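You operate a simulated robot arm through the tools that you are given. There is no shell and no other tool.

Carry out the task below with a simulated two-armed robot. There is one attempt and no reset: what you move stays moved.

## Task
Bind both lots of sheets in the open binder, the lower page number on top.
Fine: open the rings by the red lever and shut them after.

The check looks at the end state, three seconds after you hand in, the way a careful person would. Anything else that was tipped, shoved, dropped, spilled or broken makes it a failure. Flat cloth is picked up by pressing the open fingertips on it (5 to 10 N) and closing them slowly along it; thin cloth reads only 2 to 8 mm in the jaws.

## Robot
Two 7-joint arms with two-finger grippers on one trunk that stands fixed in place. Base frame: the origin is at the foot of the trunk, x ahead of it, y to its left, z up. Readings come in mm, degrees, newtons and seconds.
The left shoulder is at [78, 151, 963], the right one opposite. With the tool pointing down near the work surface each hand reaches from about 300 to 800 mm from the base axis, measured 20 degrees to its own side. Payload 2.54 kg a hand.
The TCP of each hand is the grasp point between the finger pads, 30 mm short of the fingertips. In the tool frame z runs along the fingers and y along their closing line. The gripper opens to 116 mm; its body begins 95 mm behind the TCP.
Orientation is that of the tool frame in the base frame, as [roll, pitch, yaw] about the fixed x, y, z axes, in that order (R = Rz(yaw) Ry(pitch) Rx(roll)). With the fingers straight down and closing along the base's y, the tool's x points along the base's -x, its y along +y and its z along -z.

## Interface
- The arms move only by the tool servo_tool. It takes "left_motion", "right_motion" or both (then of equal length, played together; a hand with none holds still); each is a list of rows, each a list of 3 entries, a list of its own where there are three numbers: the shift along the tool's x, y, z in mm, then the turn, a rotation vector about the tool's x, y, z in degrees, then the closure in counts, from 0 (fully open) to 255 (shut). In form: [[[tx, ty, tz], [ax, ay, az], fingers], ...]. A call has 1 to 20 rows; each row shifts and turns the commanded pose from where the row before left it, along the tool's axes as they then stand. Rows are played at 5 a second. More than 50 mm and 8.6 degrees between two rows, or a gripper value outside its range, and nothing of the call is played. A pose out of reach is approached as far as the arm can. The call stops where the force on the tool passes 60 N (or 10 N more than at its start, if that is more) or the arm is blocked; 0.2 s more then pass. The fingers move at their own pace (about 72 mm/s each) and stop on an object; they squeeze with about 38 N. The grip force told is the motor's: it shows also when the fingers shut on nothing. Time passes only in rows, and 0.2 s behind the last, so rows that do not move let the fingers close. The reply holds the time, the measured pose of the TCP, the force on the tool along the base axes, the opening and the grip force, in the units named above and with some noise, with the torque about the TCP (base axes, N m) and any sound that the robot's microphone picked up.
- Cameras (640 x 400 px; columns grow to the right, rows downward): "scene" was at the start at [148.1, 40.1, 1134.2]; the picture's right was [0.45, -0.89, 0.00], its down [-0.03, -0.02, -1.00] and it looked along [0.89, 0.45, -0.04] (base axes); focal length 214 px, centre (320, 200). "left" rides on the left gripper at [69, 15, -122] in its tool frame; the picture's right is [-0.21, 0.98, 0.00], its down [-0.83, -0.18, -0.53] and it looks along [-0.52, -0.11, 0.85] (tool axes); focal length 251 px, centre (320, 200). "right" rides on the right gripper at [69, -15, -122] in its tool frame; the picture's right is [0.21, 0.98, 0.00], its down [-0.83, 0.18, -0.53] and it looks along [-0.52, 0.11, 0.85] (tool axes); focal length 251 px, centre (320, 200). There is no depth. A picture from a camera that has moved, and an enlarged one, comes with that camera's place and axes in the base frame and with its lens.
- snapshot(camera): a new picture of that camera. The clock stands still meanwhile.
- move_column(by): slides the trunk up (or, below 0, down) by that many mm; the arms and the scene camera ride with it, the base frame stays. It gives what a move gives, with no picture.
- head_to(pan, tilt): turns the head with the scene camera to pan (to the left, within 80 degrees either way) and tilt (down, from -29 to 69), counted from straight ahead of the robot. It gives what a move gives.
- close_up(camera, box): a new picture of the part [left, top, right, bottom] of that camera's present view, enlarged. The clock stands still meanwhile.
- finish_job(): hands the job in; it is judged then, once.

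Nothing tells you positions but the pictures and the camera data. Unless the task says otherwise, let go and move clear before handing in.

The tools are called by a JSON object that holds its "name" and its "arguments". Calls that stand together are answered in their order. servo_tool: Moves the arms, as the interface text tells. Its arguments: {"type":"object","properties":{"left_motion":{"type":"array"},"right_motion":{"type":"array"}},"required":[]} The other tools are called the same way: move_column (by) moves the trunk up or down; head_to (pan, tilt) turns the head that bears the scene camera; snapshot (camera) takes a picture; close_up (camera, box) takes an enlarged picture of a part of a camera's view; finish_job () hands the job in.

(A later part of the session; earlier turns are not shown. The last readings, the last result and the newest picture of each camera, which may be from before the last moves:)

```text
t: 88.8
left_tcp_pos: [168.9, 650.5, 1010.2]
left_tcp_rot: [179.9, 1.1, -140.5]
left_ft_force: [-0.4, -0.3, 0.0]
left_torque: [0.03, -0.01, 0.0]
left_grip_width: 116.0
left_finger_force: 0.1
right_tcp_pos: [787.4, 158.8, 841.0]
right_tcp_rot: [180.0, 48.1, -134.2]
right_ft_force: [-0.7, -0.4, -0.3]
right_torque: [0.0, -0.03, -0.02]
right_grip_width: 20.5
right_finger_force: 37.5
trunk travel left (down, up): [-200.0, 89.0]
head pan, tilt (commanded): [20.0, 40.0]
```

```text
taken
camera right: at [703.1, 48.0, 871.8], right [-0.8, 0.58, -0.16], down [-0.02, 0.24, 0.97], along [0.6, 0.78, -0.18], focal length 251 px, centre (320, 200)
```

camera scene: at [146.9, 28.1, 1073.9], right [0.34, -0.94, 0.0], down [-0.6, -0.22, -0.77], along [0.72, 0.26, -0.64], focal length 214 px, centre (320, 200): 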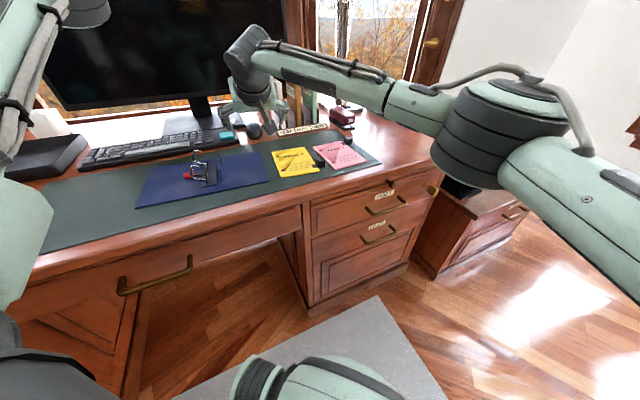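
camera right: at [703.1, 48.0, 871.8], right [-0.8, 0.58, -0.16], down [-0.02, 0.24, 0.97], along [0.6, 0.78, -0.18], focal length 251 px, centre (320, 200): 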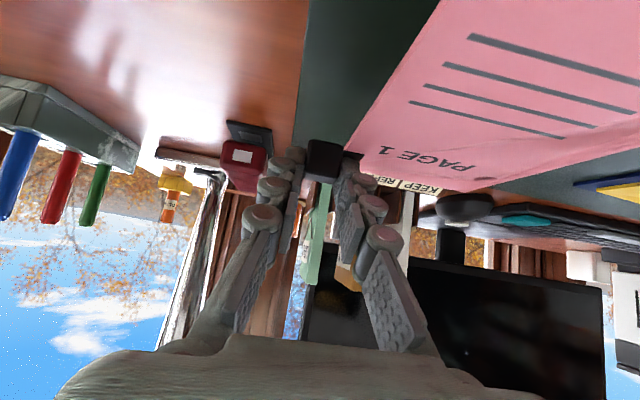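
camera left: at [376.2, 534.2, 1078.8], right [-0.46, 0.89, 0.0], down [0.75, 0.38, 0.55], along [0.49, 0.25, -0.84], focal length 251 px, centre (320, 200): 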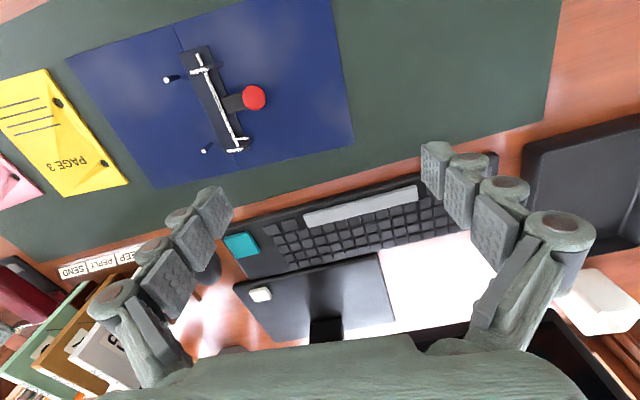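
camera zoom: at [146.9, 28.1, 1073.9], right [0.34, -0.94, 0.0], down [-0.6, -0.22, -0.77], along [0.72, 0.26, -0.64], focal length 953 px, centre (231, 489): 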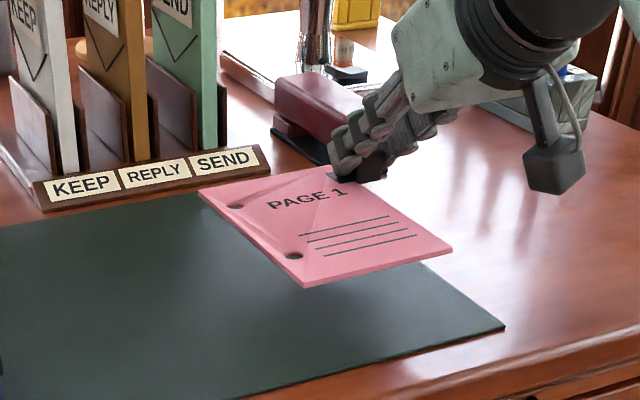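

Pink is up and flat. I'll turn it 5.4° and carry it left over the posts.

{"name": "servo_tool", "arguments": {"right_motion": [[[0, 0, 0], [2, 0, 1.8], 255], [[0, 0, 0], [2, 0, 1.8], 255], [[-0.5, 20, 0.6], [0, 0, 0], 255], [[-0.5, 26, 0.6], [0, 0, 0], 255], [[-0.5, 28, 0.6], [0, 0, 0], 255], [[-0.5, 28, 0.6], [0, 0, 0], 255], [[-0.5, 28, 0.6], [0, 0, 0], 255], [[-0.5, 28, 0.6], [0, 0, 0], 255], [[-0.5, 28, 0.6], [0, 0, 0], 255], [[-0.5, 28, 0.6], [0, 0, 0], 255], [[-0.5, 28, 0.6], [0, 0, 0], 255], [[-0.5, 25, 0.5], [0, 0, 0], 255], [[0, 20, 0], [0, 0, 0], 255], [[0, 0, 0], [0, 0, 0], 255], [[0, 0, 0], [0, 0, 0], 255]]}}

{"name": "close_up", "arguments": {"camera": "scene", "box": [160, 110, 320, 210]}}

{"name": "close_up", "arguments": {"camera": "scene", "box": [200, 130, 240, 180]}}

{"name": "snapshot", "arguments": {"camera": "right"}}

```text
t: 92.0
left_tcp_pos: [168.0, 650.3, 1009.6]
left_tcp_rot: [179.9, 1.1, -140.6]
left_ft_force: [0.5, 0.0, 0.2]
left_torque: [-0.02, 0.02, 0.03]
left_grip_width: 116.0
left_finger_force: 0.1
right_tcp_pos: [607.5, 379.4, 839.2]
right_tcp_rot: [179.9, 48.0, -139.6]
right_ft_force: [0.0, 0.0, 0.2]
right_torque: [0.03, -0.04, -0.01]
right_grip_width: 20.5
right_finger_force: 38.2
trunk travel left (down, up): [-200.0, 89.0]
head pan, tilt (commanded): [20.0, 40.0]
```

```text
4.00 times, centred on (240, 160) of scene
camera zoom: at [146.9, 28.1, 1073.9], right [0.34, -0.94, 0.0], down [-0.6, -0.22, -0.77], along [0.72, 0.26, -0.64], focal length 858 px, centre (640, 360)
```

zoom: 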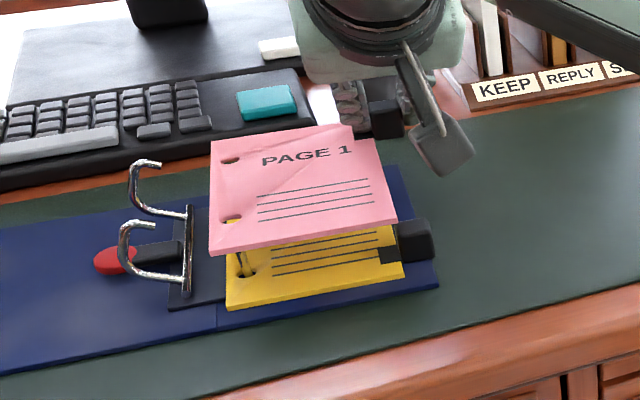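

```text
8.00 times, centred on (220, 155) of scene
camera zoom: at [146.9, 28.1, 1073.9], right [0.34, -0.94, 0.0], down [-0.6, -0.22, -0.77], along [0.72, 0.26, -0.64], focal length 1716 px, centre (1120, 560)
```

zoom: 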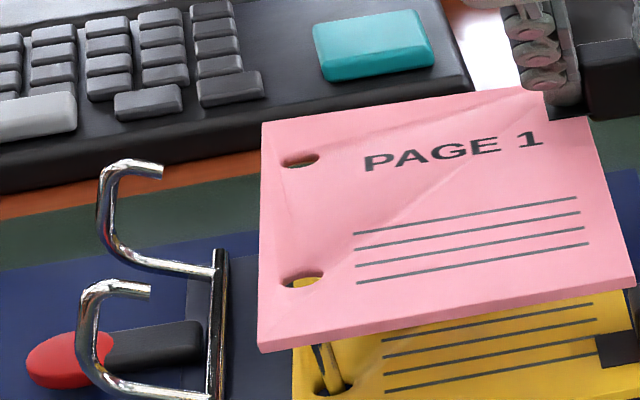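

```text
taken
camera right: at [513.0, 278.3, 870.1], right [-0.74, 0.65, -0.16], down [0.0, 0.24, 0.97], along [0.67, 0.72, -0.18], focal length 251 px, centre (320, 200)
```

right: 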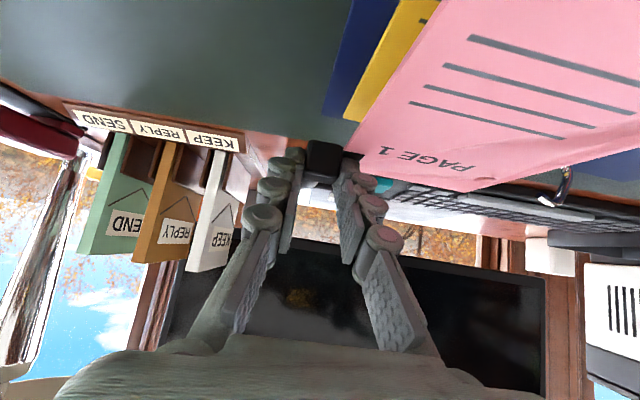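

{"name": "close_up", "arguments": {"camera": "scene", "box": [208, 140, 232, 170]}}

{"name": "close_up", "arguments": {"camera": "scene", "box": [205, 130, 275, 190]}}

```text
13.33 times, centred on (220, 155) of scene
camera zoom: at [146.9, 28.1, 1073.9], right [0.34, -0.94, 0.0], down [-0.6, -0.22, -0.77], along [0.72, 0.26, -0.64], focal length 2860 px, centre (1653, 800)
```

zoom: 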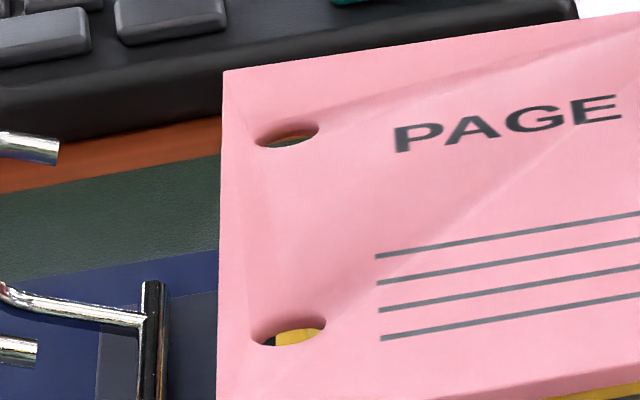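

```text
6.67 times, centred on (240, 160) of scene
camera zoom: at [146.9, 28.1, 1073.9], right [0.34, -0.94, 0.0], down [-0.6, -0.22, -0.77], along [0.72, 0.26, -0.64], focal length 1430 px, centre (853, 467)
```

zoom: 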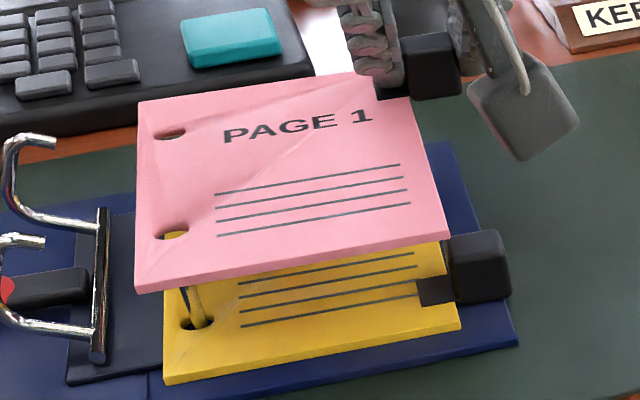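

The pink holes are about 1.5 mm off the post line. I'll correct that and lower until the post tips show through.

{"name": "servo_tool", "arguments": {"right_motion": [[[0, 1.6, 0], [0, 0, 0], 255], [[2.97, 0, 2.68], [0, 0, 0], 255], [[2.97, 0, 2.68], [0, 0, 0], 255], [[2.97, 0, 2.68], [0, 0, 0], 255], [[0, 0, 0], [0, 0, 0], 255]]}}

{"name": "close_up", "arguments": {"camera": "scene", "box": [208, 142, 232, 172]}}

```text
t: 93.2
left_tcp_pos: [169.9, 650.0, 1011.3]
left_tcp_rot: [179.9, 1.1, -140.5]
left_ft_force: [0.8, 0.4, 0.0]
left_torque: [-0.01, -0.01, -0.01]
left_grip_width: 115.9
left_finger_force: 0.0
right_tcp_pos: [607.4, 383.3, 828.5]
right_tcp_rot: [-180.0, 48.0, -139.5]
right_ft_force: [-0.1, -0.5, -0.4]
right_torque: [0.03, -0.05, 0.0]
right_grip_width: 20.6
right_finger_force: 37.8
trunk travel left (down, up): [-200.0, 89.0]
head pan, tilt (commanded): [20.0, 40.0]
```

```text
13.33 times, centred on (220, 157) of scene
camera zoom: at [146.9, 28.1, 1073.9], right [0.34, -0.94, 0.0], down [-0.6, -0.22, -0.77], along [0.72, 0.26, -0.64], focal length 2860 px, centre (1653, 773)
```

zoom: 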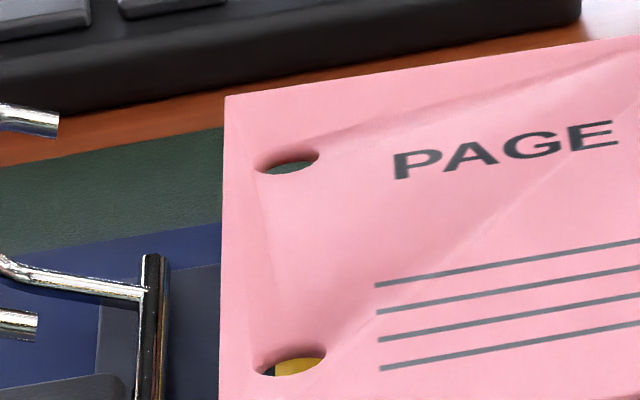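

{"name": "servo_tool", "arguments": {"right_motion": [[[-0.5, -0.7, 0.6], [0, 0, 0], 255], [[2.97, 0, 2.68], [0, 0, 0], 255], [[2.97, 0, 2.68], [0, 0, 0], 255], [[0, 0, 0], [0, 0, 0], 255]]}}

{"name": "close_up", "arguments": {"camera": "scene", "box": [208, 145, 232, 175]}}

```text
t: 94.2
left_tcp_pos: [167.5, 651.6, 1010.3]
left_tcp_rot: [179.9, 1.1, -140.4]
left_ft_force: [0.2, 0.1, 0.1]
left_torque: [0.02, -0.01, 0.0]
left_grip_width: 116.0
left_finger_force: 0.1
right_tcp_pos: [606.2, 382.3, 819.2]
right_tcp_rot: [179.9, 48.0, -139.6]
right_ft_force: [0.6, 0.1, -1.0]
right_torque: [-0.04, -0.06, -0.03]
right_grip_width: 20.3
right_finger_force: 38.3
trunk travel left (down, up): [-200.0, 89.0]
head pan, tilt (commanded): [20.0, 40.0]
```

```text
13.33 times, centred on (220, 160) of scene
camera zoom: at [146.9, 28.2, 1073.9], right [0.34, -0.94, 0.0], down [-0.6, -0.22, -0.77], along [0.72, 0.26, -0.64], focal length 2860 px, centre (1653, 733)
```

zoom: 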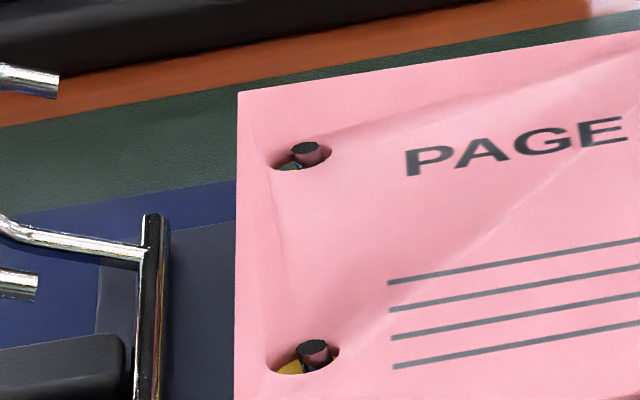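

Both post tips are showing, a bit to the right of centre in the holes. I'll shift the sheets 2 mm right and lower on.

{"name": "servo_tool", "arguments": {"right_motion": [[[0, -2, 0], [0, 0, 0], 255], [[2.97, 0, 2.68], [0, 0, 0], 255], [[0, 0, 0], [0, 0, 0], 255]]}}

{"name": "close_up", "arguments": {"camera": "scene", "box": [205, 142, 245, 182]}}

```text
t: 95.0
left_tcp_pos: [168.8, 650.9, 1010.7]
left_tcp_rot: [179.9, 1.1, -140.5]
left_ft_force: [-0.1, 0.1, 0.1]
left_torque: [0.0, 0.02, -0.04]
left_grip_width: 116.1
left_finger_force: 0.1
right_tcp_pos: [609.6, 381.5, 815.7]
right_tcp_rot: [179.9, 48.1, -139.7]
right_ft_force: [0.2, 0.1, -1.3]
right_torque: [0.0, -0.04, -0.05]
right_grip_width: 20.6
right_finger_force: 38.9
trunk travel left (down, up): [-200.0, 89.0]
head pan, tilt (commanded): [20.0, 40.0]
```

```text
10.00 times, centred on (225, 162) of scene
camera zoom: at [146.9, 28.2, 1073.9], right [0.34, -0.94, 0.0], down [-0.6, -0.22, -0.77], along [0.72, 0.26, -0.64], focal length 2145 px, centre (1270, 580)
```

zoom: 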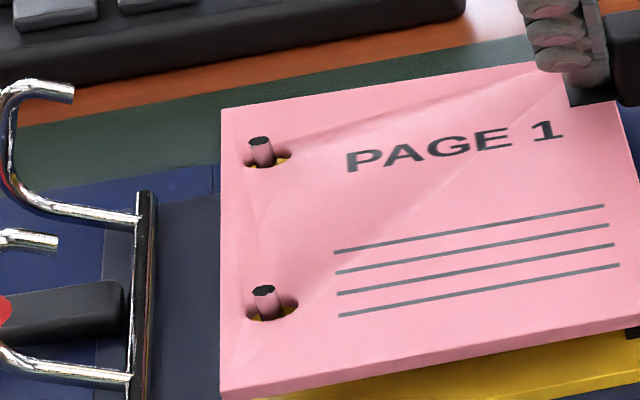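

The posts are centred. Lowering the last part in small steps.

{"name": "servo_tool", "arguments": {"right_motion": [[[1.86, 0, 1.67], [0, 0, 0], 255], [[1.86, 0, 1.67], [0, 0, 0], 255], [[1.86, 0, 1.67], [0, 0, 0], 255], [[0, 0, 0], [0, 0, 0], 255]]}}

{"name": "close_up", "arguments": {"camera": "scene", "box": [205, 142, 285, 192]}}

```text
t: 96.0
left_tcp_pos: [168.4, 650.5, 1009.8]
left_tcp_rot: [180.0, 1.2, -140.6]
left_ft_force: [0.1, -0.1, 0.1]
left_torque: [-0.01, 0.02, 0.01]
left_grip_width: 116.0
left_finger_force: 0.1
right_tcp_pos: [608.8, 382.1, 807.5]
right_tcp_rot: [180.0, 48.0, -139.6]
right_ft_force: [-0.3, 0.8, 0.2]
right_torque: [-0.01, -0.05, 0.02]
right_grip_width: 20.5
right_finger_force: 37.7
trunk travel left (down, up): [-200.0, 89.0]
head pan, tilt (commanded): [20.0, 40.0]
```

```text
8.00 times, centred on (245, 167) of scene
camera zoom: at [146.9, 28.2, 1073.9], right [0.34, -0.94, 0.0], down [-0.6, -0.22, -0.77], along [0.72, 0.26, -0.64], focal length 1716 px, centre (920, 464)
```

zoom: 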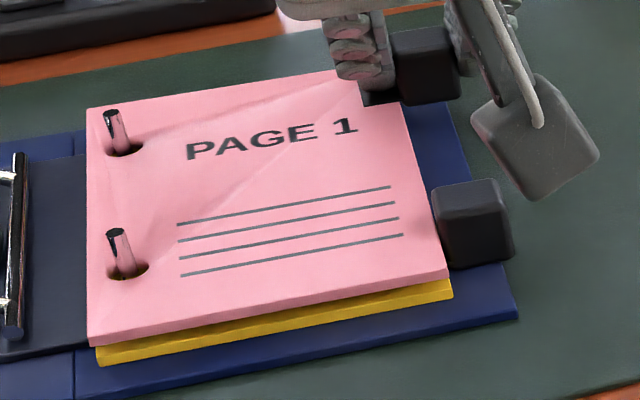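

{"name": "servo_tool", "arguments": {"right_motion": [[[0.75, 0, 0.67], [0, 0, 0], 255], [[0.75, 0, 0.67], [0, 0, 0], 255], [[0, 0, 0], [0, 0, 0], 255]]}}

{"name": "close_up", "arguments": {"camera": "scene", "box": [205, 142, 285, 192]}}

```text
t: 96.8
left_tcp_pos: [169.1, 650.8, 1009.9]
left_tcp_rot: [179.9, 1.2, -140.4]
left_ft_force: [0.5, 0.3, 1.4]
left_torque: [-0.01, 0.01, 0.0]
left_grip_width: 115.9
left_finger_force: 0.1
right_tcp_pos: [609.6, 381.3, 805.4]
right_tcp_rot: [-179.9, 47.9, -139.4]
right_ft_force: [-0.6, 0.1, 0.1]
right_torque: [-0.02, -0.03, -0.02]
right_grip_width: 20.6
right_finger_force: 38.5
trunk travel left (down, up): [-200.0, 89.0]
head pan, tilt (commanded): [20.0, 40.0]
```

```text
8.00 times, centred on (245, 167) of scene
camera zoom: at [146.9, 28.1, 1073.9], right [0.34, -0.94, 0.0], down [-0.6, -0.22, -0.77], along [0.72, 0.26, -0.64], focal length 1716 px, centre (920, 464)
```

zoom: 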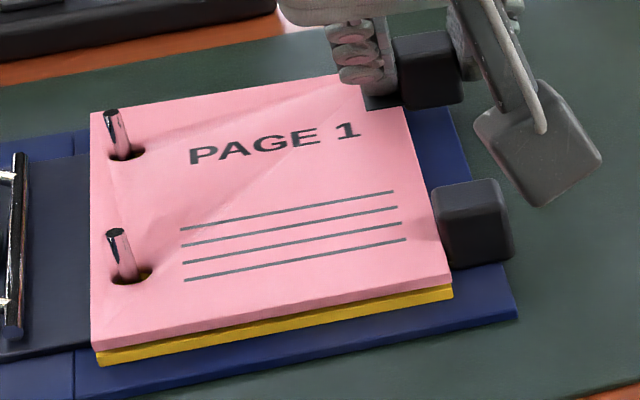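

{"name": "servo_tool", "arguments": {"right_motion": [[[0.75, 0.4, 0.67], [0, 0, 0], 255], [[0.5, 0, 0.45], [0, 0, 0], 255], [[0, 0, 0], [0, 0, 0], 255]]}}

{"name": "close_up", "arguments": {"camera": "scene", "box": [205, 142, 285, 192]}}

```text
t: 97.6
left_tcp_pos: [169.0, 651.1, 1010.4]
left_tcp_rot: [179.8, 1.1, -140.5]
left_ft_force: [-1.1, 0.2, -0.6]
left_torque: [-0.02, -0.02, -0.02]
left_grip_width: 116.1
left_finger_force: 0.1
right_tcp_pos: [607.8, 383.2, 803.4]
right_tcp_rot: [-180.0, 48.0, -139.6]
right_ft_force: [0.0, 0.2, -0.7]
right_torque: [0.0, 0.0, 0.0]
right_grip_width: 20.6
right_finger_force: 37.7
trunk travel left (down, up): [-200.0, 89.0]
head pan, tilt (commanded): [20.0, 40.0]
```

```text
8.00 times, centred on (245, 167) of scene
camera zoom: at [146.9, 28.2, 1073.9], right [0.34, -0.94, 0.0], down [-0.6, -0.22, -0.77], along [0.72, 0.26, -0.64], focal length 1716 px, centre (920, 464)
```

zoom: 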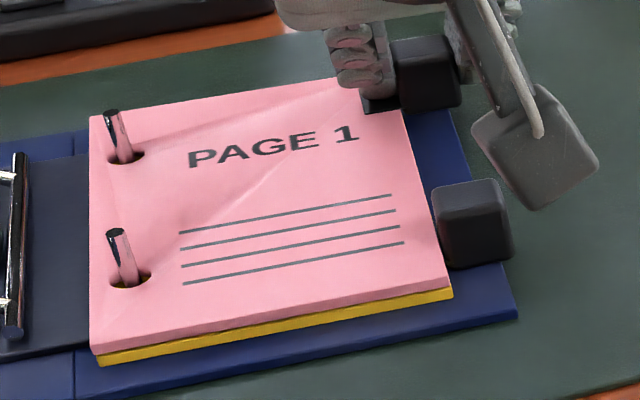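

{"name": "servo_tool", "arguments": {"right_motion": [[[0.6, 0, 0.55], [0, 0, 0], 255], [[0.4, 0, 0.35], [0, 0, 0], 255], [[0, 0, 0], [0, 0, 0], 255]]}}

{"name": "close_up", "arguments": {"camera": "scene", "box": [205, 142, 285, 192]}}

```text
t: 98.4
left_tcp_pos: [168.7, 650.9, 1011.3]
left_tcp_rot: [179.8, 1.1, -140.6]
left_ft_force: [0.3, 1.0, 0.3]
left_torque: [-0.01, -0.02, 0.01]
left_grip_width: 116.0
left_finger_force: 0.0
right_tcp_pos: [608.3, 382.5, 803.1]
right_tcp_rot: [-179.9, 48.0, -139.6]
right_ft_force: [-0.3, -0.9, -1.3]
right_torque: [-0.01, 0.02, 0.0]
right_grip_width: 20.7
right_finger_force: 37.9
trunk travel left (down, up): [-200.0, 89.0]
head pan, tilt (commanded): [20.0, 40.0]
```

```text
8.00 times, centred on (245, 167) of scene
camera zoom: at [146.9, 28.1, 1073.9], right [0.34, -0.94, 0.0], down [-0.6, -0.22, -0.77], along [0.72, 0.26, -0.64], focal length 1716 px, centre (920, 464)
```

zoom: 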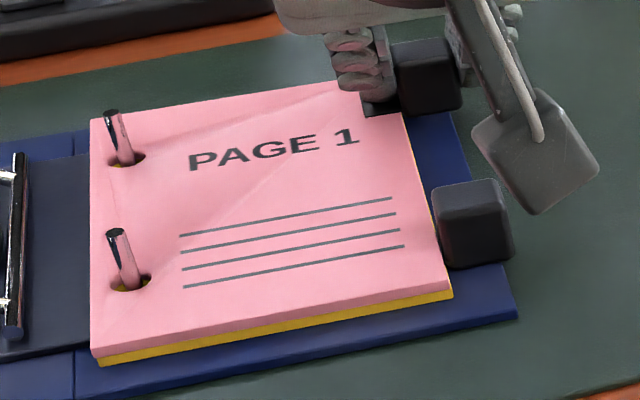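

{"name": "servo_tool", "arguments": {"right_motion": [[[0.6, 0, 0.55], [0, 0, 0], 255], [[0.4, 0, 0.35], [0, 0, 0], 255], [[0, 0, 0], [0, 0, 0], 255]]}}

{"name": "close_up", "arguments": {"camera": "scene", "box": [205, 142, 285, 192]}}

```text
t: 99.2
left_tcp_pos: [168.5, 650.3, 1010.4]
left_tcp_rot: [179.9, 1.2, -140.5]
left_ft_force: [0.2, -0.5, -0.4]
left_torque: [0.01, 0.02, 0.03]
left_grip_width: 115.9
left_finger_force: 0.1
right_tcp_pos: [607.0, 382.3, 803.0]
right_tcp_rot: [180.0, 48.1, -139.6]
right_ft_force: [3.2, 0.3, 9.0]
right_torque: [-0.14, 0.3, -0.07]
right_grip_width: 20.5
right_finger_force: 38.0
trunk travel left (down, up): [-200.0, 89.0]
head pan, tilt (commanded): [20.0, 40.0]
```

```text
8.00 times, centred on (245, 167) of scene
camera zoom: at [146.4, 27.8, 1074.1], right [0.34, -0.94, 0.0], down [-0.6, -0.22, -0.77], along [0.72, 0.26, -0.64], focal length 1716 px, centre (920, 464)
```

zoom: 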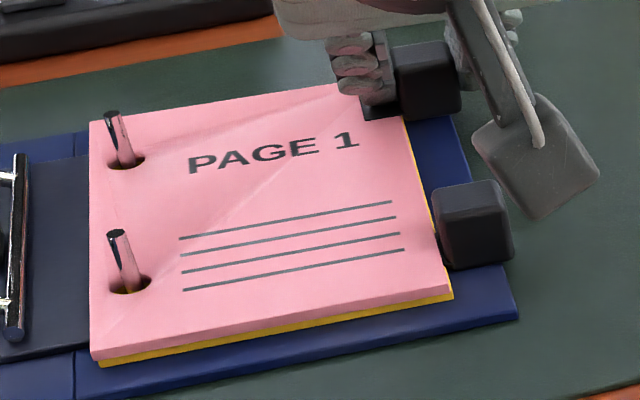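

Pink is resting on yellow. I'll ease up slightly, open the fingers and lift away.

{"name": "servo_tool", "arguments": {"right_motion": [[[-0.4, 0, -0.35], [0, 0, 0], 255], [[0, 0, 0], [0, 0, 0], 225], [[0, 0, 0], [0, 0, 0], 205], [[0, 0, 0], [0, 0, 0], 190], [[0, 0, 0], [0, 0, 0], 170], [[0, 0, 0], [0, 0, 0], 150], [[0, 0, 0], [0, 0, 0], 150]]}}

{"name": "close_up", "arguments": {"camera": "scene", "box": [205, 132, 285, 192]}}

```text
t: 100.8
left_tcp_pos: [168.6, 650.3, 1011.4]
left_tcp_rot: [179.9, 1.1, -140.4]
left_ft_force: [0.0, -0.7, 0.1]
left_torque: [-0.01, 0.01, 0.02]
left_grip_width: 116.3
left_finger_force: 0.0
right_tcp_pos: [607.9, 382.8, 801.1]
right_tcp_rot: [179.9, 47.9, -139.5]
right_ft_force: [0.1, -1.8, 1.1]
right_torque: [0.02, 0.0, 0.02]
right_grip_width: 49.2
right_finger_force: 0.1
trunk travel left (down, up): [-200.0, 89.0]
head pan, tilt (commanded): [20.0, 40.0]
```

```text
6.67 times, centred on (245, 162) of scene
camera zoom: at [146.7, 28.0, 1073.9], right [0.34, -0.94, 0.0], down [-0.6, -0.22, -0.77], along [0.72, 0.26, -0.64], focal length 1430 px, centre (820, 453)
```

zoom: 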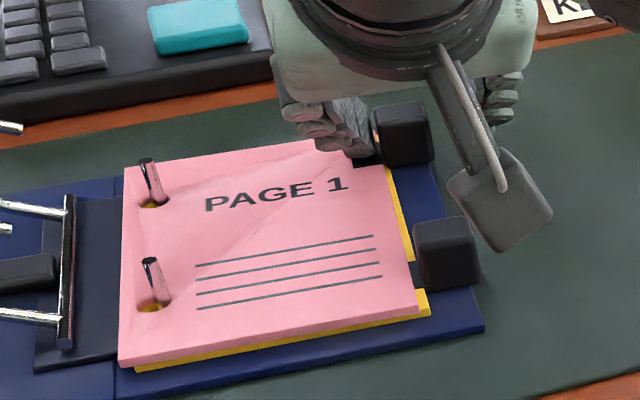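

{"name": "servo_tool", "arguments": {"right_motion": [[[-3.7, 0, -3.3], [0, 0, 0], 150], [[-7.4, 0, -6.7], [0, 0, 0], 150], [[-15, 0, -13.4], [0, 0, 0], 140], [[-15, 0, -13.4], [0, 0, 0], 140], [[0, 0, -30], [0, 0, 0], 140], [[0, 0, -30], [0, 0, 0], 140], [[0, -30, -20], [0, 0, 0], 140], [[0, 0, 0], [0, 0, 0], 140]]}}

{"name": "close_up", "arguments": {"camera": "scene", "box": [170, 120, 290, 200]}}

{"name": "snapshot", "arguments": {"camera": "scene"}}

```text
t: 102.6
left_tcp_pos: [168.0, 650.6, 1010.3]
left_tcp_rot: [179.8, 1.1, -140.5]
left_ft_force: [-0.1, 0.2, 0.1]
left_torque: [0.05, -0.01, -0.02]
left_grip_width: 115.9
left_finger_force: 0.1
right_tcp_pos: [581.3, 320.2, 911.4]
right_tcp_rot: [179.9, 48.0, -139.6]
right_ft_force: [-0.4, -0.6, -0.2]
right_torque: [0.02, 0.03, 0.0]
right_grip_width: 52.4
right_finger_force: 0.0
trunk travel left (down, up): [-200.0, 89.0]
head pan, tilt (commanded): [20.0, 40.0]
```

```text
5.00 times, centred on (230, 160) of scene
camera zoom: at [147.0, 27.9, 1073.9], right [0.34, -0.94, 0.0], down [-0.6, -0.22, -0.77], along [0.72, 0.26, -0.64], focal length 1072 px, centre (770, 400)
```

zoom: 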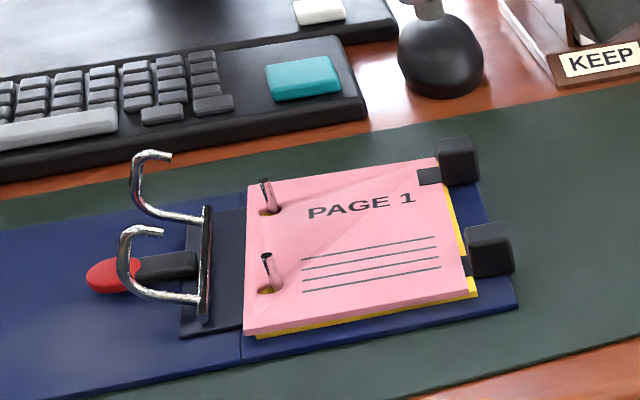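

```text
taken
camera scene: at [147.0, 27.9, 1073.9], right [0.34, -0.94, 0.0], down [-0.6, -0.22, -0.77], along [0.72, 0.26, -0.64], focal length 214 px, centre (320, 200)
```

scene: 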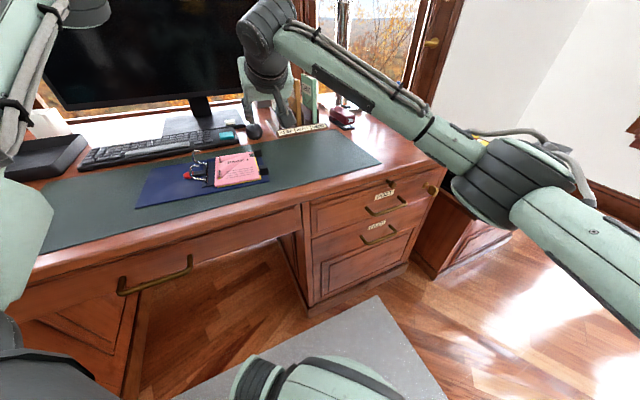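

Both lots are on the posts, pink on top. I'll look closely before closing the rings.

{"name": "close_up", "arguments": {"camera": "scene", "box": [210, 145, 270, 190]}}

{"name": "close_up", "arguments": {"camera": "scene", "box": [180, 140, 240, 190]}}

{"name": "snapshot", "arguments": {"camera": "left"}}

```text
8.89 times, centred on (240, 168) of scene
camera zoom: at [147.0, 27.9, 1073.9], right [0.34, -0.94, 0.0], down [-0.6, -0.22, -0.77], along [0.72, 0.26, -0.64], focal length 1906 px, centre (1031, 489)
```

zoom: 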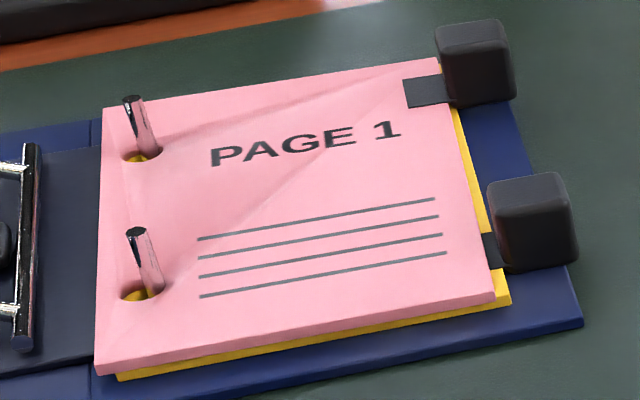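

```text
8.00 times, centred on (210, 165) of scene
camera zoom: at [147.0, 27.9, 1073.9], right [0.34, -0.94, 0.0], down [-0.6, -0.22, -0.77], along [0.72, 0.26, -0.64], focal length 1716 px, centre (1200, 480)
```

zoom: 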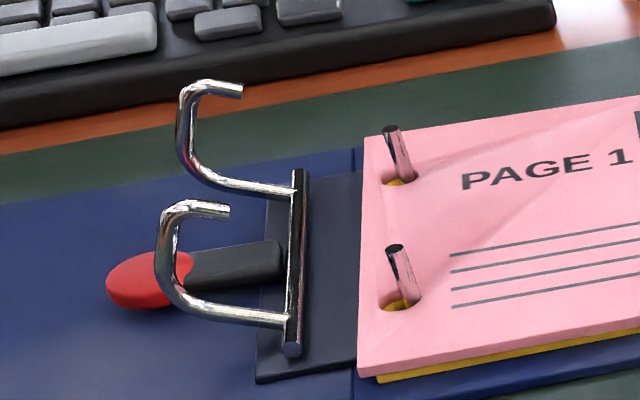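

```text
taken
camera left: at [103.7, 617.3, 1132.3], right [-0.46, 0.89, 0.01], down [0.75, 0.38, 0.55], along [0.49, 0.25, -0.84], focal length 251 px, centre (320, 200)
```

left: 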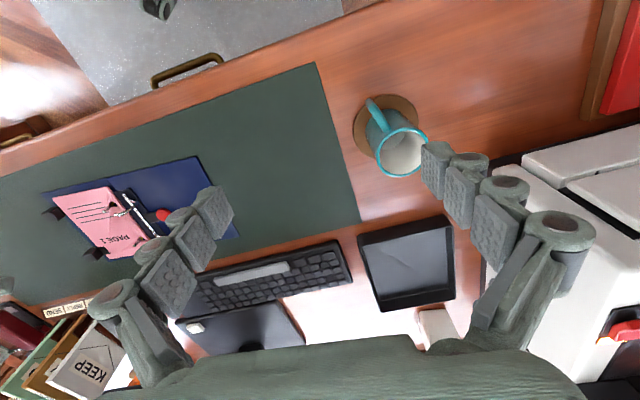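

Everything is seated, and both posts pass through both lots. To shut the rings I'll use the left hand on the red knob, so first I'll park the right arm back at its side.

{"name": "servo_tool", "arguments": {"right_motion": [[[0, 0, -35], [0, 0, 0], 100], [[0, -20, -35], [0, 0, 0], 100], [[0, -40, -10], [0, 0, 0], 100], [[0, -40, -10], [0, 0, 0], 100], [[0, -40, -10], [0, 0, 0], 100], [[0, -40, -10], [0, 0, 0], 100], [[0, -40, -10], [0, 0, 0], 100], [[0, -40, -10], [0, 0, 0], 100], [[20, -10, -36], [0, 0, 0], 100], [[20, -10, -36], [0, 0, 0], 100], [[20, 0, -36], [0, 0, 0], 100], [[20, 0, -36], [0, 0, 0], 100], [[20, 0, -36], [0, 0, 0], 100], [[20, 0, -36], [0, 0, 0], 100], [[20, 0, -20], [0, 0, 0], 100], [[0, 0, 0], [0, 0, 0], 100]]}}

{"name": "snapshot", "arguments": {"camera": "scene"}}

{"name": "snapshot", "arguments": {"camera": "right"}}

```text
t: 106.0
left_tcp_pos: [168.5, 651.2, 1010.5]
left_tcp_rot: [179.9, 1.1, -140.4]
left_ft_force: [0.0, 0.7, 0.4]
left_torque: [0.04, -0.01, -0.03]
left_grip_width: 116.0
left_finger_force: 0.1
right_tcp_pos: [484.5, -132.1, 1049.3]
right_tcp_rot: [180.0, 48.0, -139.7]
right_ft_force: [0.3, 0.4, 0.2]
right_torque: [0.0, 0.0, 0.01]
right_grip_width: 70.5
right_finger_force: 0.1
trunk travel left (down, up): [-200.0, 89.0]
head pan, tilt (commanded): [20.0, 40.0]
```

```text
taken
camera scene: at [146.8, 28.0, 1073.9], right [0.34, -0.94, 0.0], down [-0.6, -0.22, -0.77], along [0.72, 0.26, -0.64], focal length 214 px, centre (320, 200)
```

scene: 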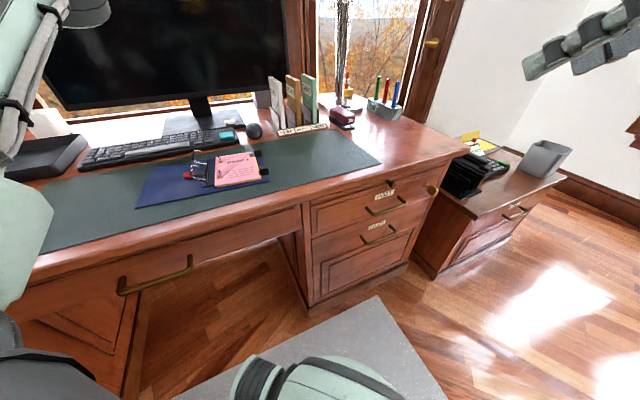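

```text
taken
camera right: at [389.1, -233.0, 1080.6], right [-0.74, 0.65, -0.16], down [0.0, 0.24, 0.97], along [0.67, 0.72, -0.18], focal length 251 px, centre (320, 200)
```

right: 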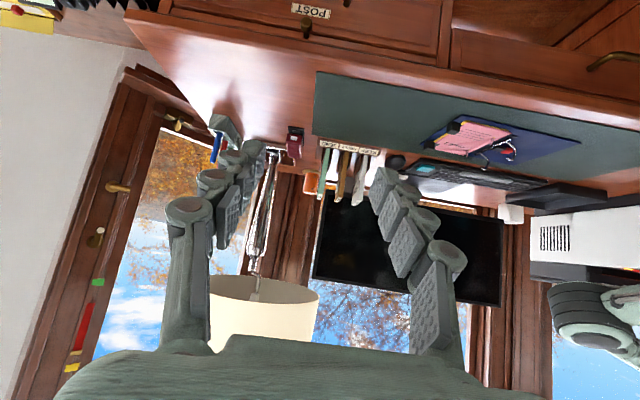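

The right camera now has a good side view of the binder. Next I'll turn the left hand so its fingers close along the hinge line and bring it above the red knob, at about (461, 496).

{"name": "servo_tool", "arguments": {"left_motion": [[[0, 0, 0], [0, 0, 8.1], 0], [[0, 0, 0], [0, 0, 8.1], 0], [[0, 0, 0], [0, 0, 8.1], 0], [[0, 0, 0], [0, 0, 8.1], 0], [[0, 0, 0], [0, 0, 8.1], 0], [[0, 0, 0], [0, 0, 8.1], 0], [[0, 0, 0], [0, 0, 8.1], 0], [[0, 0, 0], [0, 0, 8.1], 0], [[0, 0, 0], [0, 0, 8.1], 0], [[0, 0, 0], [0, 0, 8.1], 0], [[0, 0, 0], [0, 0, 8.2], 0], [[0, 0, 0], [0, 0, 0], 0]]}}

```text
t: 108.6
left_tcp_pos: [172.0, 650.4, 1012.5]
left_tcp_rot: [179.0, -0.1, 130.1]
left_ft_force: [-0.1, -0.3, 0.4]
left_torque: [-0.02, 0.02, 0.01]
left_grip_width: 115.8
left_finger_force: 0.1
right_tcp_pos: [483.9, -131.2, 1050.2]
right_tcp_rot: [180.0, 48.0, -139.6]
right_ft_force: [-0.7, 0.6, 0.5]
right_torque: [0.01, -0.02, 0.01]
right_grip_width: 70.5
right_finger_force: 0.1
trunk travel left (down, up): [-200.0, 89.0]
head pan, tilt (commanded): [20.0, 40.0]
```

{"name": "servo_tool", "arguments": {"left_motion": [[[-38, 15.2, 14], [0, 0, 0], 0], [[-38, 15.2, 14], [0, 0, 0], 0], [[-38, 15.2, 14], [0, 0, 0], 0], [[-38, 15.2, 14], [0, 0, 0], 0], [[-38, 15.2, 14], [0, 0, 0], 60], [[-38, 15.2, 14], [0, 0, 0], 120], [[-38, 15.2, 14], [0, 0, 0], 170], [[-38, 15.2, 14], [0, 0, 0], 170], [[0, 0, 0], [0, 0, 0], 170]]}}

{"name": "snapshot", "arguments": {"camera": "left"}}

{"name": "snapshot", "arguments": {"camera": "scene"}}

{"name": "close_up", "arguments": {"camera": "right", "box": [420, 100, 560, 190]}}

```text
t: 110.6
left_tcp_pos: [462.6, 501.0, 905.8]
left_tcp_rot: [179.1, -0.1, 130.4]
left_ft_force: [-0.8, 0.3, -0.6]
left_torque: [-0.02, 0.05, 0.01]
left_grip_width: 38.5
left_finger_force: 0.0
right_tcp_pos: [483.7, -131.2, 1050.2]
right_tcp_rot: [179.9, 48.0, -139.6]
right_ft_force: [-0.3, 0.6, -0.3]
right_torque: [0.03, -0.01, -0.02]
right_grip_width: 70.2
right_finger_force: 0.0
trunk travel left (down, up): [-200.0, 89.0]
head pan, tilt (commanded): [20.0, 40.0]
```

```text
taken
camera left: at [426.9, 562.5, 1028.4], right [0.88, 0.47, 0.02], down [0.39, -0.75, 0.53], along [0.26, -0.46, -0.85], focal length 251 px, centre (320, 200)
```

left: 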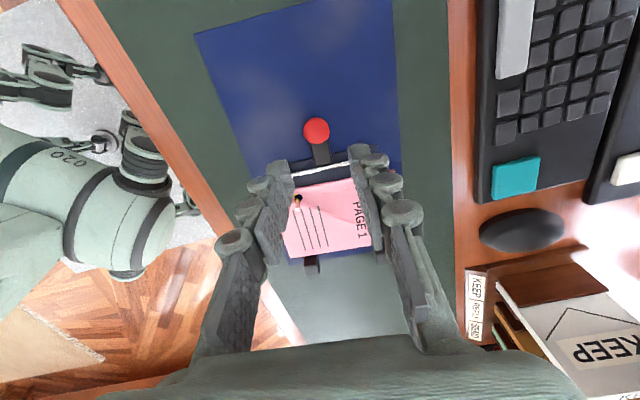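

```text
taken
camera scene: at [147.0, 28.0, 1073.9], right [0.34, -0.94, 0.0], down [-0.6, -0.22, -0.77], along [0.72, 0.26, -0.64], focal length 214 px, centre (320, 200)
```

scene: 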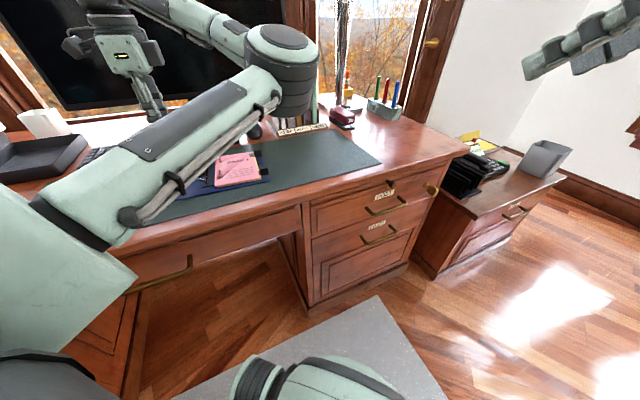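

```text
4.44 times, centred on (490, 145) of right
camera zoom: at [389.6, -232.8, 1080.6], right [-0.74, 0.65, -0.16], down [0.0, 0.24, 0.97], along [0.67, 0.72, -0.18], focal length 1118 px, centre (-436, 444)
```

zoom: 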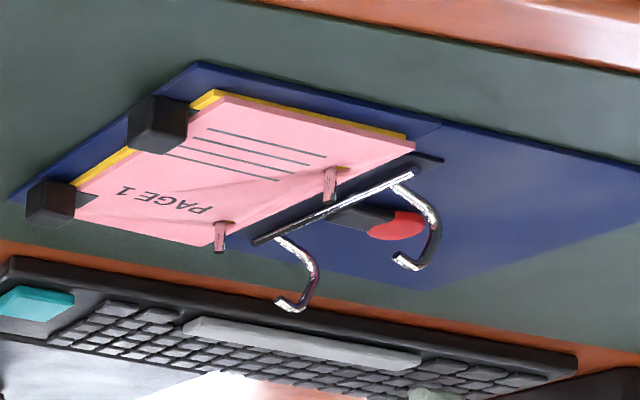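

{"name": "close_up", "arguments": {"camera": "left", "box": [240, 90, 400, 210]}}

```text
3.33 times, centred on (320, 150) of left
camera zoom: at [426.9, 562.5, 1028.4], right [0.88, 0.47, 0.02], down [0.39, -0.75, 0.53], along [0.26, -0.46, -0.85], focal length 838 px, centre (320, 367)
```

zoom: 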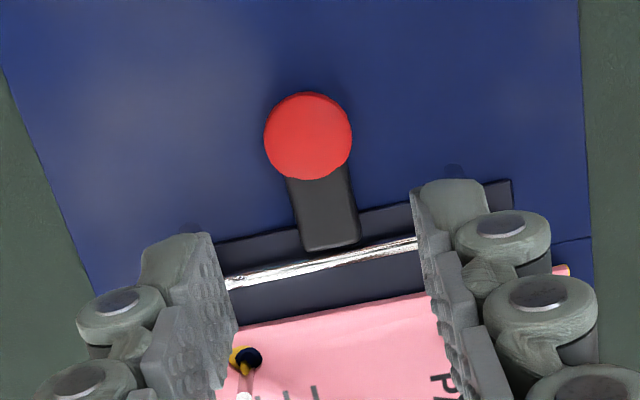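

The knob disc is 26 mm across, centred near (462, 497). I'll centre the fingers on it and come down with a check partway.

{"name": "servo_tool", "arguments": {"left_motion": [[[-2.8, -2.9, 15], [0, 0, 0], 170], [[0, 0, 20], [0, 0, 0], 170], [[0, 0, 20], [0, 0, 0], 170], [[0, 0, 15], [0, 0, 0], 170], [[0, 0, 0], [0, 0, 0], 170]]}}

{"name": "close_up", "arguments": {"camera": "left", "box": [220, 80, 420, 230]}}

{"name": "close_up", "arguments": {"camera": "right", "box": [460, 110, 560, 190]}}

```text
t: 111.8
left_tcp_pos: [460.0, 497.4, 833.9]
left_tcp_rot: [178.8, 0.0, 130.3]
left_ft_force: [-0.1, 0.3, 0.4]
left_torque: [-0.01, 0.06, 0.01]
left_grip_width: 38.7
left_finger_force: 0.1
right_tcp_pos: [484.4, -131.4, 1049.9]
right_tcp_rot: [180.0, 48.0, -139.6]
right_ft_force: [0.4, -0.8, -0.1]
right_torque: [0.06, -0.01, 0.0]
right_grip_width: 70.3
right_finger_force: 0.0
trunk travel left (down, up): [-200.0, 89.0]
head pan, tilt (commanded): [20.0, 40.0]
```

```text
2.67 times, centred on (320, 155) of left
camera zoom: at [424.7, 558.9, 956.4], right [0.88, 0.47, 0.02], down [0.39, -0.75, 0.53], along [0.26, -0.46, -0.85], focal length 670 px, centre (320, 320)
```

zoom: 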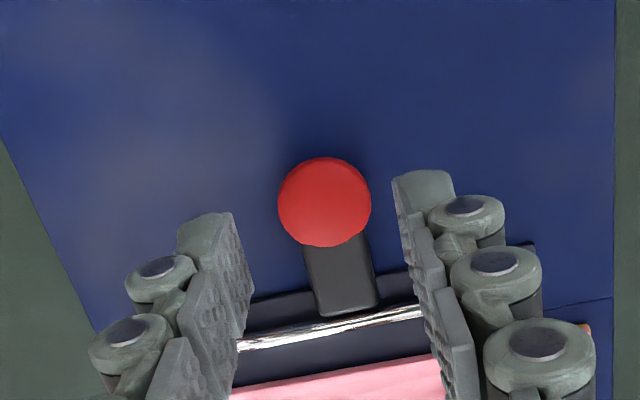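

```text
5.00 times, centred on (510, 150) of right
camera zoom: at [389.6, -232.6, 1080.7], right [-0.74, 0.65, -0.16], down [0.0, 0.24, 0.97], along [0.67, 0.72, -0.18], focal length 1257 px, centre (-630, 450)
```

zoom: 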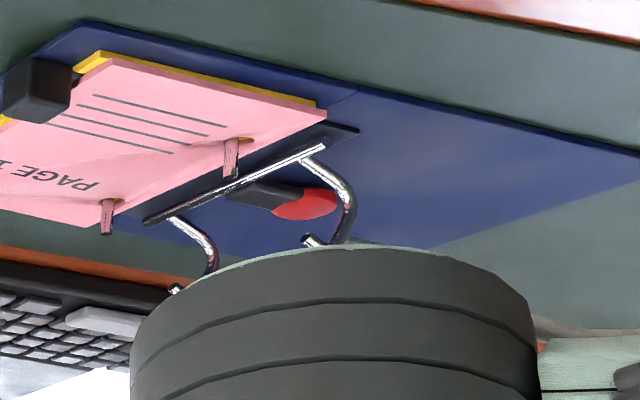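

{"name": "servo_tool", "arguments": {"left_motion": [[[-1, 0.7, 10], [0, 0, 0], 170], [[-0.7, 0.7, 10], [0, 0, 0], 170], [[0, 0, 8], [0, 0, 0], 170], [[0, 0, 0], [0, 0, 0], 170]]}}

{"name": "close_up", "arguments": {"camera": "left", "box": [220, 80, 420, 230]}}

{"name": "close_up", "arguments": {"camera": "scene", "box": [150, 130, 250, 200]}}

```text
t: 112.8
left_tcp_pos: [462.7, 497.0, 804.1]
left_tcp_rot: [179.0, 0.1, 130.2]
left_ft_force: [0.7, -0.9, 1.4]
left_torque: [0.01, 0.01, 0.0]
left_grip_width: 38.6
left_finger_force: 0.1
right_tcp_pos: [485.0, -131.0, 1050.4]
right_tcp_rot: [180.0, 48.0, -139.6]
right_ft_force: [-0.4, -0.1, 0.0]
right_torque: [-0.01, -0.01, -0.01]
right_grip_width: 70.2
right_finger_force: 0.0
trunk travel left (down, up): [-200.0, 89.0]
head pan, tilt (commanded): [20.0, 40.0]
```

```text
2.67 times, centred on (320, 155) of left
camera zoom: at [428.5, 558.1, 927.7], right [0.88, 0.47, 0.02], down [0.39, -0.75, 0.53], along [0.26, -0.46, -0.85], focal length 670 px, centre (320, 320)
```

zoom: 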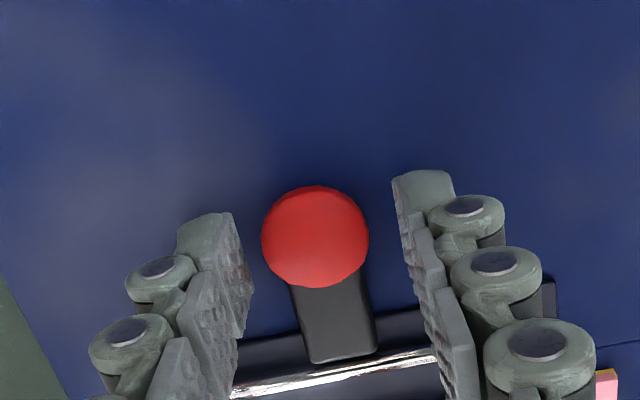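

```text
5.71 times, centred on (200, 165) of scene
camera zoom: at [146.9, 28.2, 1073.9], right [0.34, -0.94, 0.0], down [-0.6, -0.22, -0.77], along [0.72, 0.26, -0.64], focal length 1226 px, centre (1006, 400)
```

zoom: 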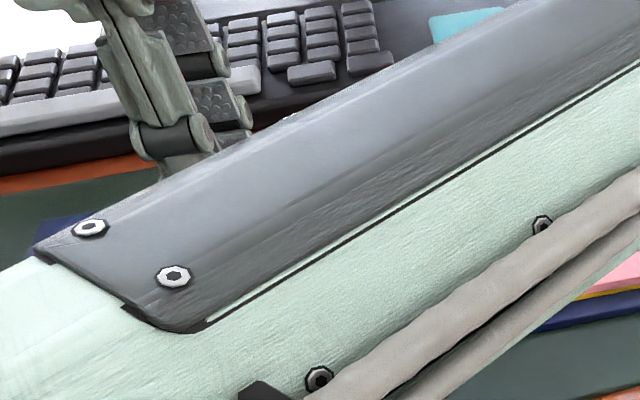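

{"name": "servo_tool", "arguments": {"left_motion": [[[0, 0, 4.5], [0, 0, 0], 170], [[0, 0, 0], [0, 0, 0], 185], [[0, 0, 0], [0, 0, 0], 200], [[0, 0, 0], [0, 0, 0], 215], [[0, 0, 0], [0, 0, 0], 235], [[0, 0, 0], [0, 0, 0], 255], [[0, 0, 0], [0, 0, 0], 255]]}}

{"name": "close_up", "arguments": {"camera": "left", "box": [220, 80, 420, 230]}}

```text
t: 114.4
left_tcp_pos: [463.0, 496.6, 799.5]
left_tcp_rot: [178.9, -0.2, 130.3]
left_ft_force: [-2.2, -3.1, 0.4]
left_torque: [-0.09, 0.13, 0.0]
left_grip_width: 23.1
left_finger_force: 37.6
right_tcp_pos: [483.7, -130.8, 1050.2]
right_tcp_rot: [179.9, 48.0, -139.5]
right_ft_force: [-0.2, 0.8, 0.4]
right_torque: [0.06, 0.0, -0.02]
right_grip_width: 70.4
right_finger_force: 0.0
trunk travel left (down, up): [-200.0, 89.0]
head pan, tilt (commanded): [20.0, 40.0]
```

```text
2.67 times, centred on (320, 155) of left
camera zoom: at [428.6, 558.1, 923.2], right [0.88, 0.47, 0.02], down [0.39, -0.75, 0.53], along [0.26, -0.46, -0.85], focal length 670 px, centre (320, 320)
```

zoom: 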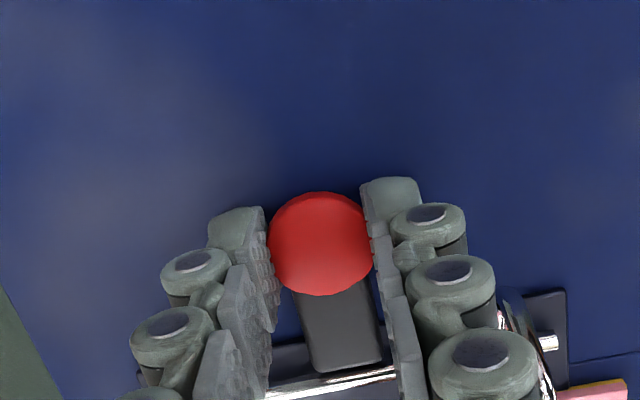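

The knob is gripped. I'll lift it gently along its arc and watch the force.

{"name": "servo_tool", "arguments": {"left_motion": [[[-0.3, 0, -3], [0, 0, 0], 255], [[-0.4, 0, -3.1], [0, 0, 0], 255], [[-0.7, 0, -2.9], [0, 0, 0], 255], [[-0.7, 0, -2.9], [0, 0, 0], 255], [[0, 0, 0], [0, 0, 0], 255]]}}

{"name": "close_up", "arguments": {"camera": "left", "box": [200, 80, 440, 260]}}

{"name": "close_up", "arguments": {"camera": "right", "box": [460, 110, 560, 190]}}

```text
t: 115.6
left_tcp_pos: [465.0, 494.8, 813.7]
left_tcp_rot: [179.1, -0.1, 130.2]
left_ft_force: [0.0, -0.7, -5.0]
left_torque: [0.26, 0.17, -0.02]
left_grip_width: 23.3
left_finger_force: 37.3
right_tcp_pos: [485.0, -130.8, 1048.7]
right_tcp_rot: [179.9, 48.0, -139.6]
right_ft_force: [-0.6, 0.1, -0.2]
right_torque: [0.01, -0.02, -0.03]
right_grip_width: 70.5
right_finger_force: 0.0
trunk travel left (down, up): [-200.0, 89.0]
head pan, tilt (commanded): [20.0, 40.0]
```

```text
2.22 times, centred on (320, 170) of left
camera zoom: at [430.0, 556.6, 935.7], right [0.88, 0.47, 0.02], down [0.39, -0.75, 0.53], along [0.26, -0.46, -0.85], focal length 559 px, centre (320, 267)
```

zoom: 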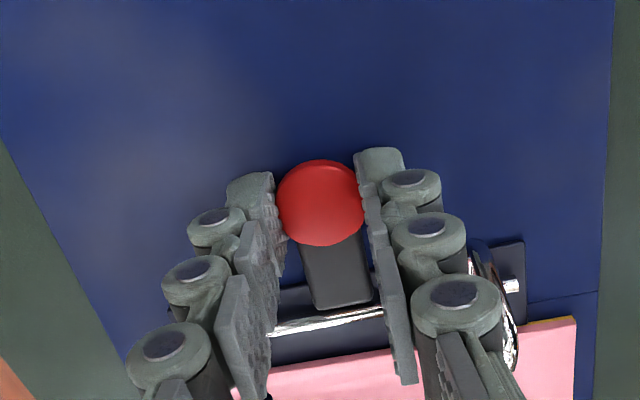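

```text
5.00 times, centred on (510, 150) of right
camera zoom: at [389.9, -232.4, 1080.6], right [-0.74, 0.65, -0.16], down [0.0, 0.24, 0.97], along [0.67, 0.72, -0.18], focal length 1257 px, centre (-630, 450)
```

zoom: 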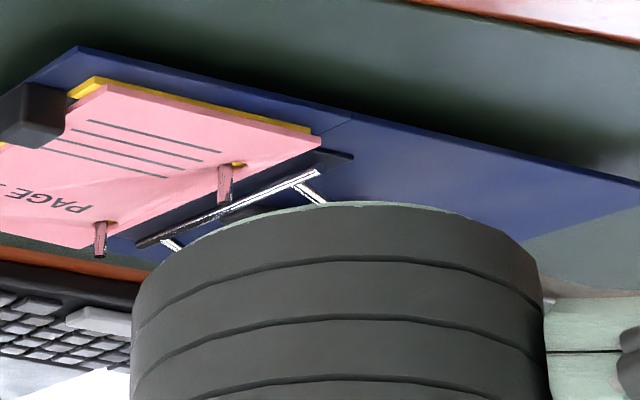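

The grip is holding the knob so stiffly that the binder itself is being lifted with it. I'll set it straight back down along the same path.

{"name": "servo_tool", "arguments": {"left_motion": [[[0.7, 0, 2.9], [0, 0, 0], 255], [[0.7, 0, 2.9], [0, 0, 0], 255], [[0.4, 0, 3.1], [0, 0, 0], 255], [[0.3, 0, 3], [0, 0, 0], 255], [[0, 0, 0], [0, 0, 0], 255]]}}

{"name": "close_up", "arguments": {"camera": "right", "box": [420, 90, 560, 190]}}

{"name": "close_up", "arguments": {"camera": "left", "box": [200, 80, 440, 260]}}

```text
t: 116.8
left_tcp_pos: [464.2, 496.1, 799.5]
left_tcp_rot: [178.9, -0.1, 130.2]
left_ft_force: [-0.1, 1.5, 0.6]
left_torque: [-0.07, 0.12, -0.03]
left_grip_width: 23.0
left_finger_force: 38.1
right_tcp_pos: [483.4, -131.3, 1050.6]
right_tcp_rot: [179.9, 47.9, -139.6]
right_ft_force: [-0.3, 1.0, -0.6]
right_torque: [0.0, 0.0, -0.02]
right_grip_width: 70.3
right_finger_force: 0.1
trunk travel left (down, up): [-200.0, 89.0]
head pan, tilt (commanded): [20.0, 40.0]
```

```text
4.00 times, centred on (490, 140) of right
camera zoom: at [389.5, -232.6, 1080.8], right [-0.74, 0.65, -0.16], down [0.0, 0.24, 0.97], along [0.67, 0.72, -0.18], focal length 1006 px, centre (-360, 440)
```

zoom: 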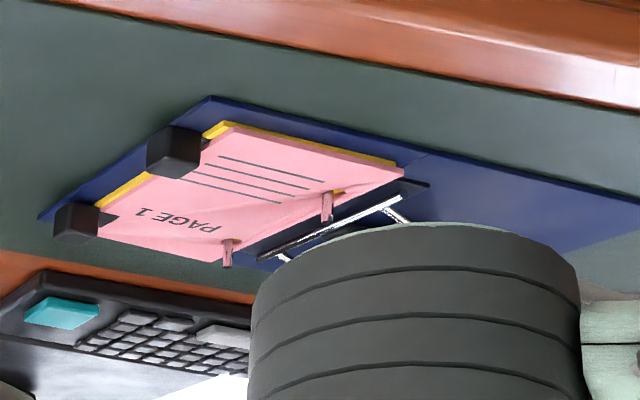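

```text
2.22 times, centred on (320, 170) of left
camera zoom: at [428.6, 557.8, 923.3], right [0.88, 0.47, 0.02], down [0.39, -0.75, 0.53], along [0.26, -0.46, -0.85], focal length 559 px, centre (320, 267)
```

zoom: 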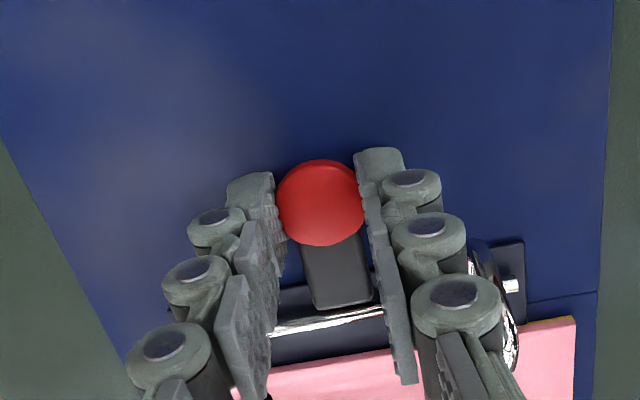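

The binder is flat again. I'll relax the grip to a light hold and read the force.

{"name": "servo_tool", "arguments": {"left_motion": [[[0, 0, 0], [0, 0, 0], 206], [[0, 0, 0], [0, 0, 0], 206], [[0, 0, 0], [0, 0, 0], 206]]}}

```text
t: 117.6
left_tcp_pos: [464.9, 496.9, 799.9]
left_tcp_rot: [178.9, -0.1, 130.3]
left_ft_force: [1.0, 2.8, 1.1]
left_torque: [0.02, -0.07, 0.03]
left_grip_width: 23.5
left_finger_force: 26.9
right_tcp_pos: [485.2, -131.1, 1051.2]
right_tcp_rot: [179.9, 47.9, -139.7]
right_ft_force: [-0.2, -0.7, 1.1]
right_torque: [-0.01, -0.02, -0.01]
right_grip_width: 70.5
right_finger_force: 0.0
trunk travel left (down, up): [-200.0, 89.0]
head pan, tilt (commanded): [20.0, 40.0]
```

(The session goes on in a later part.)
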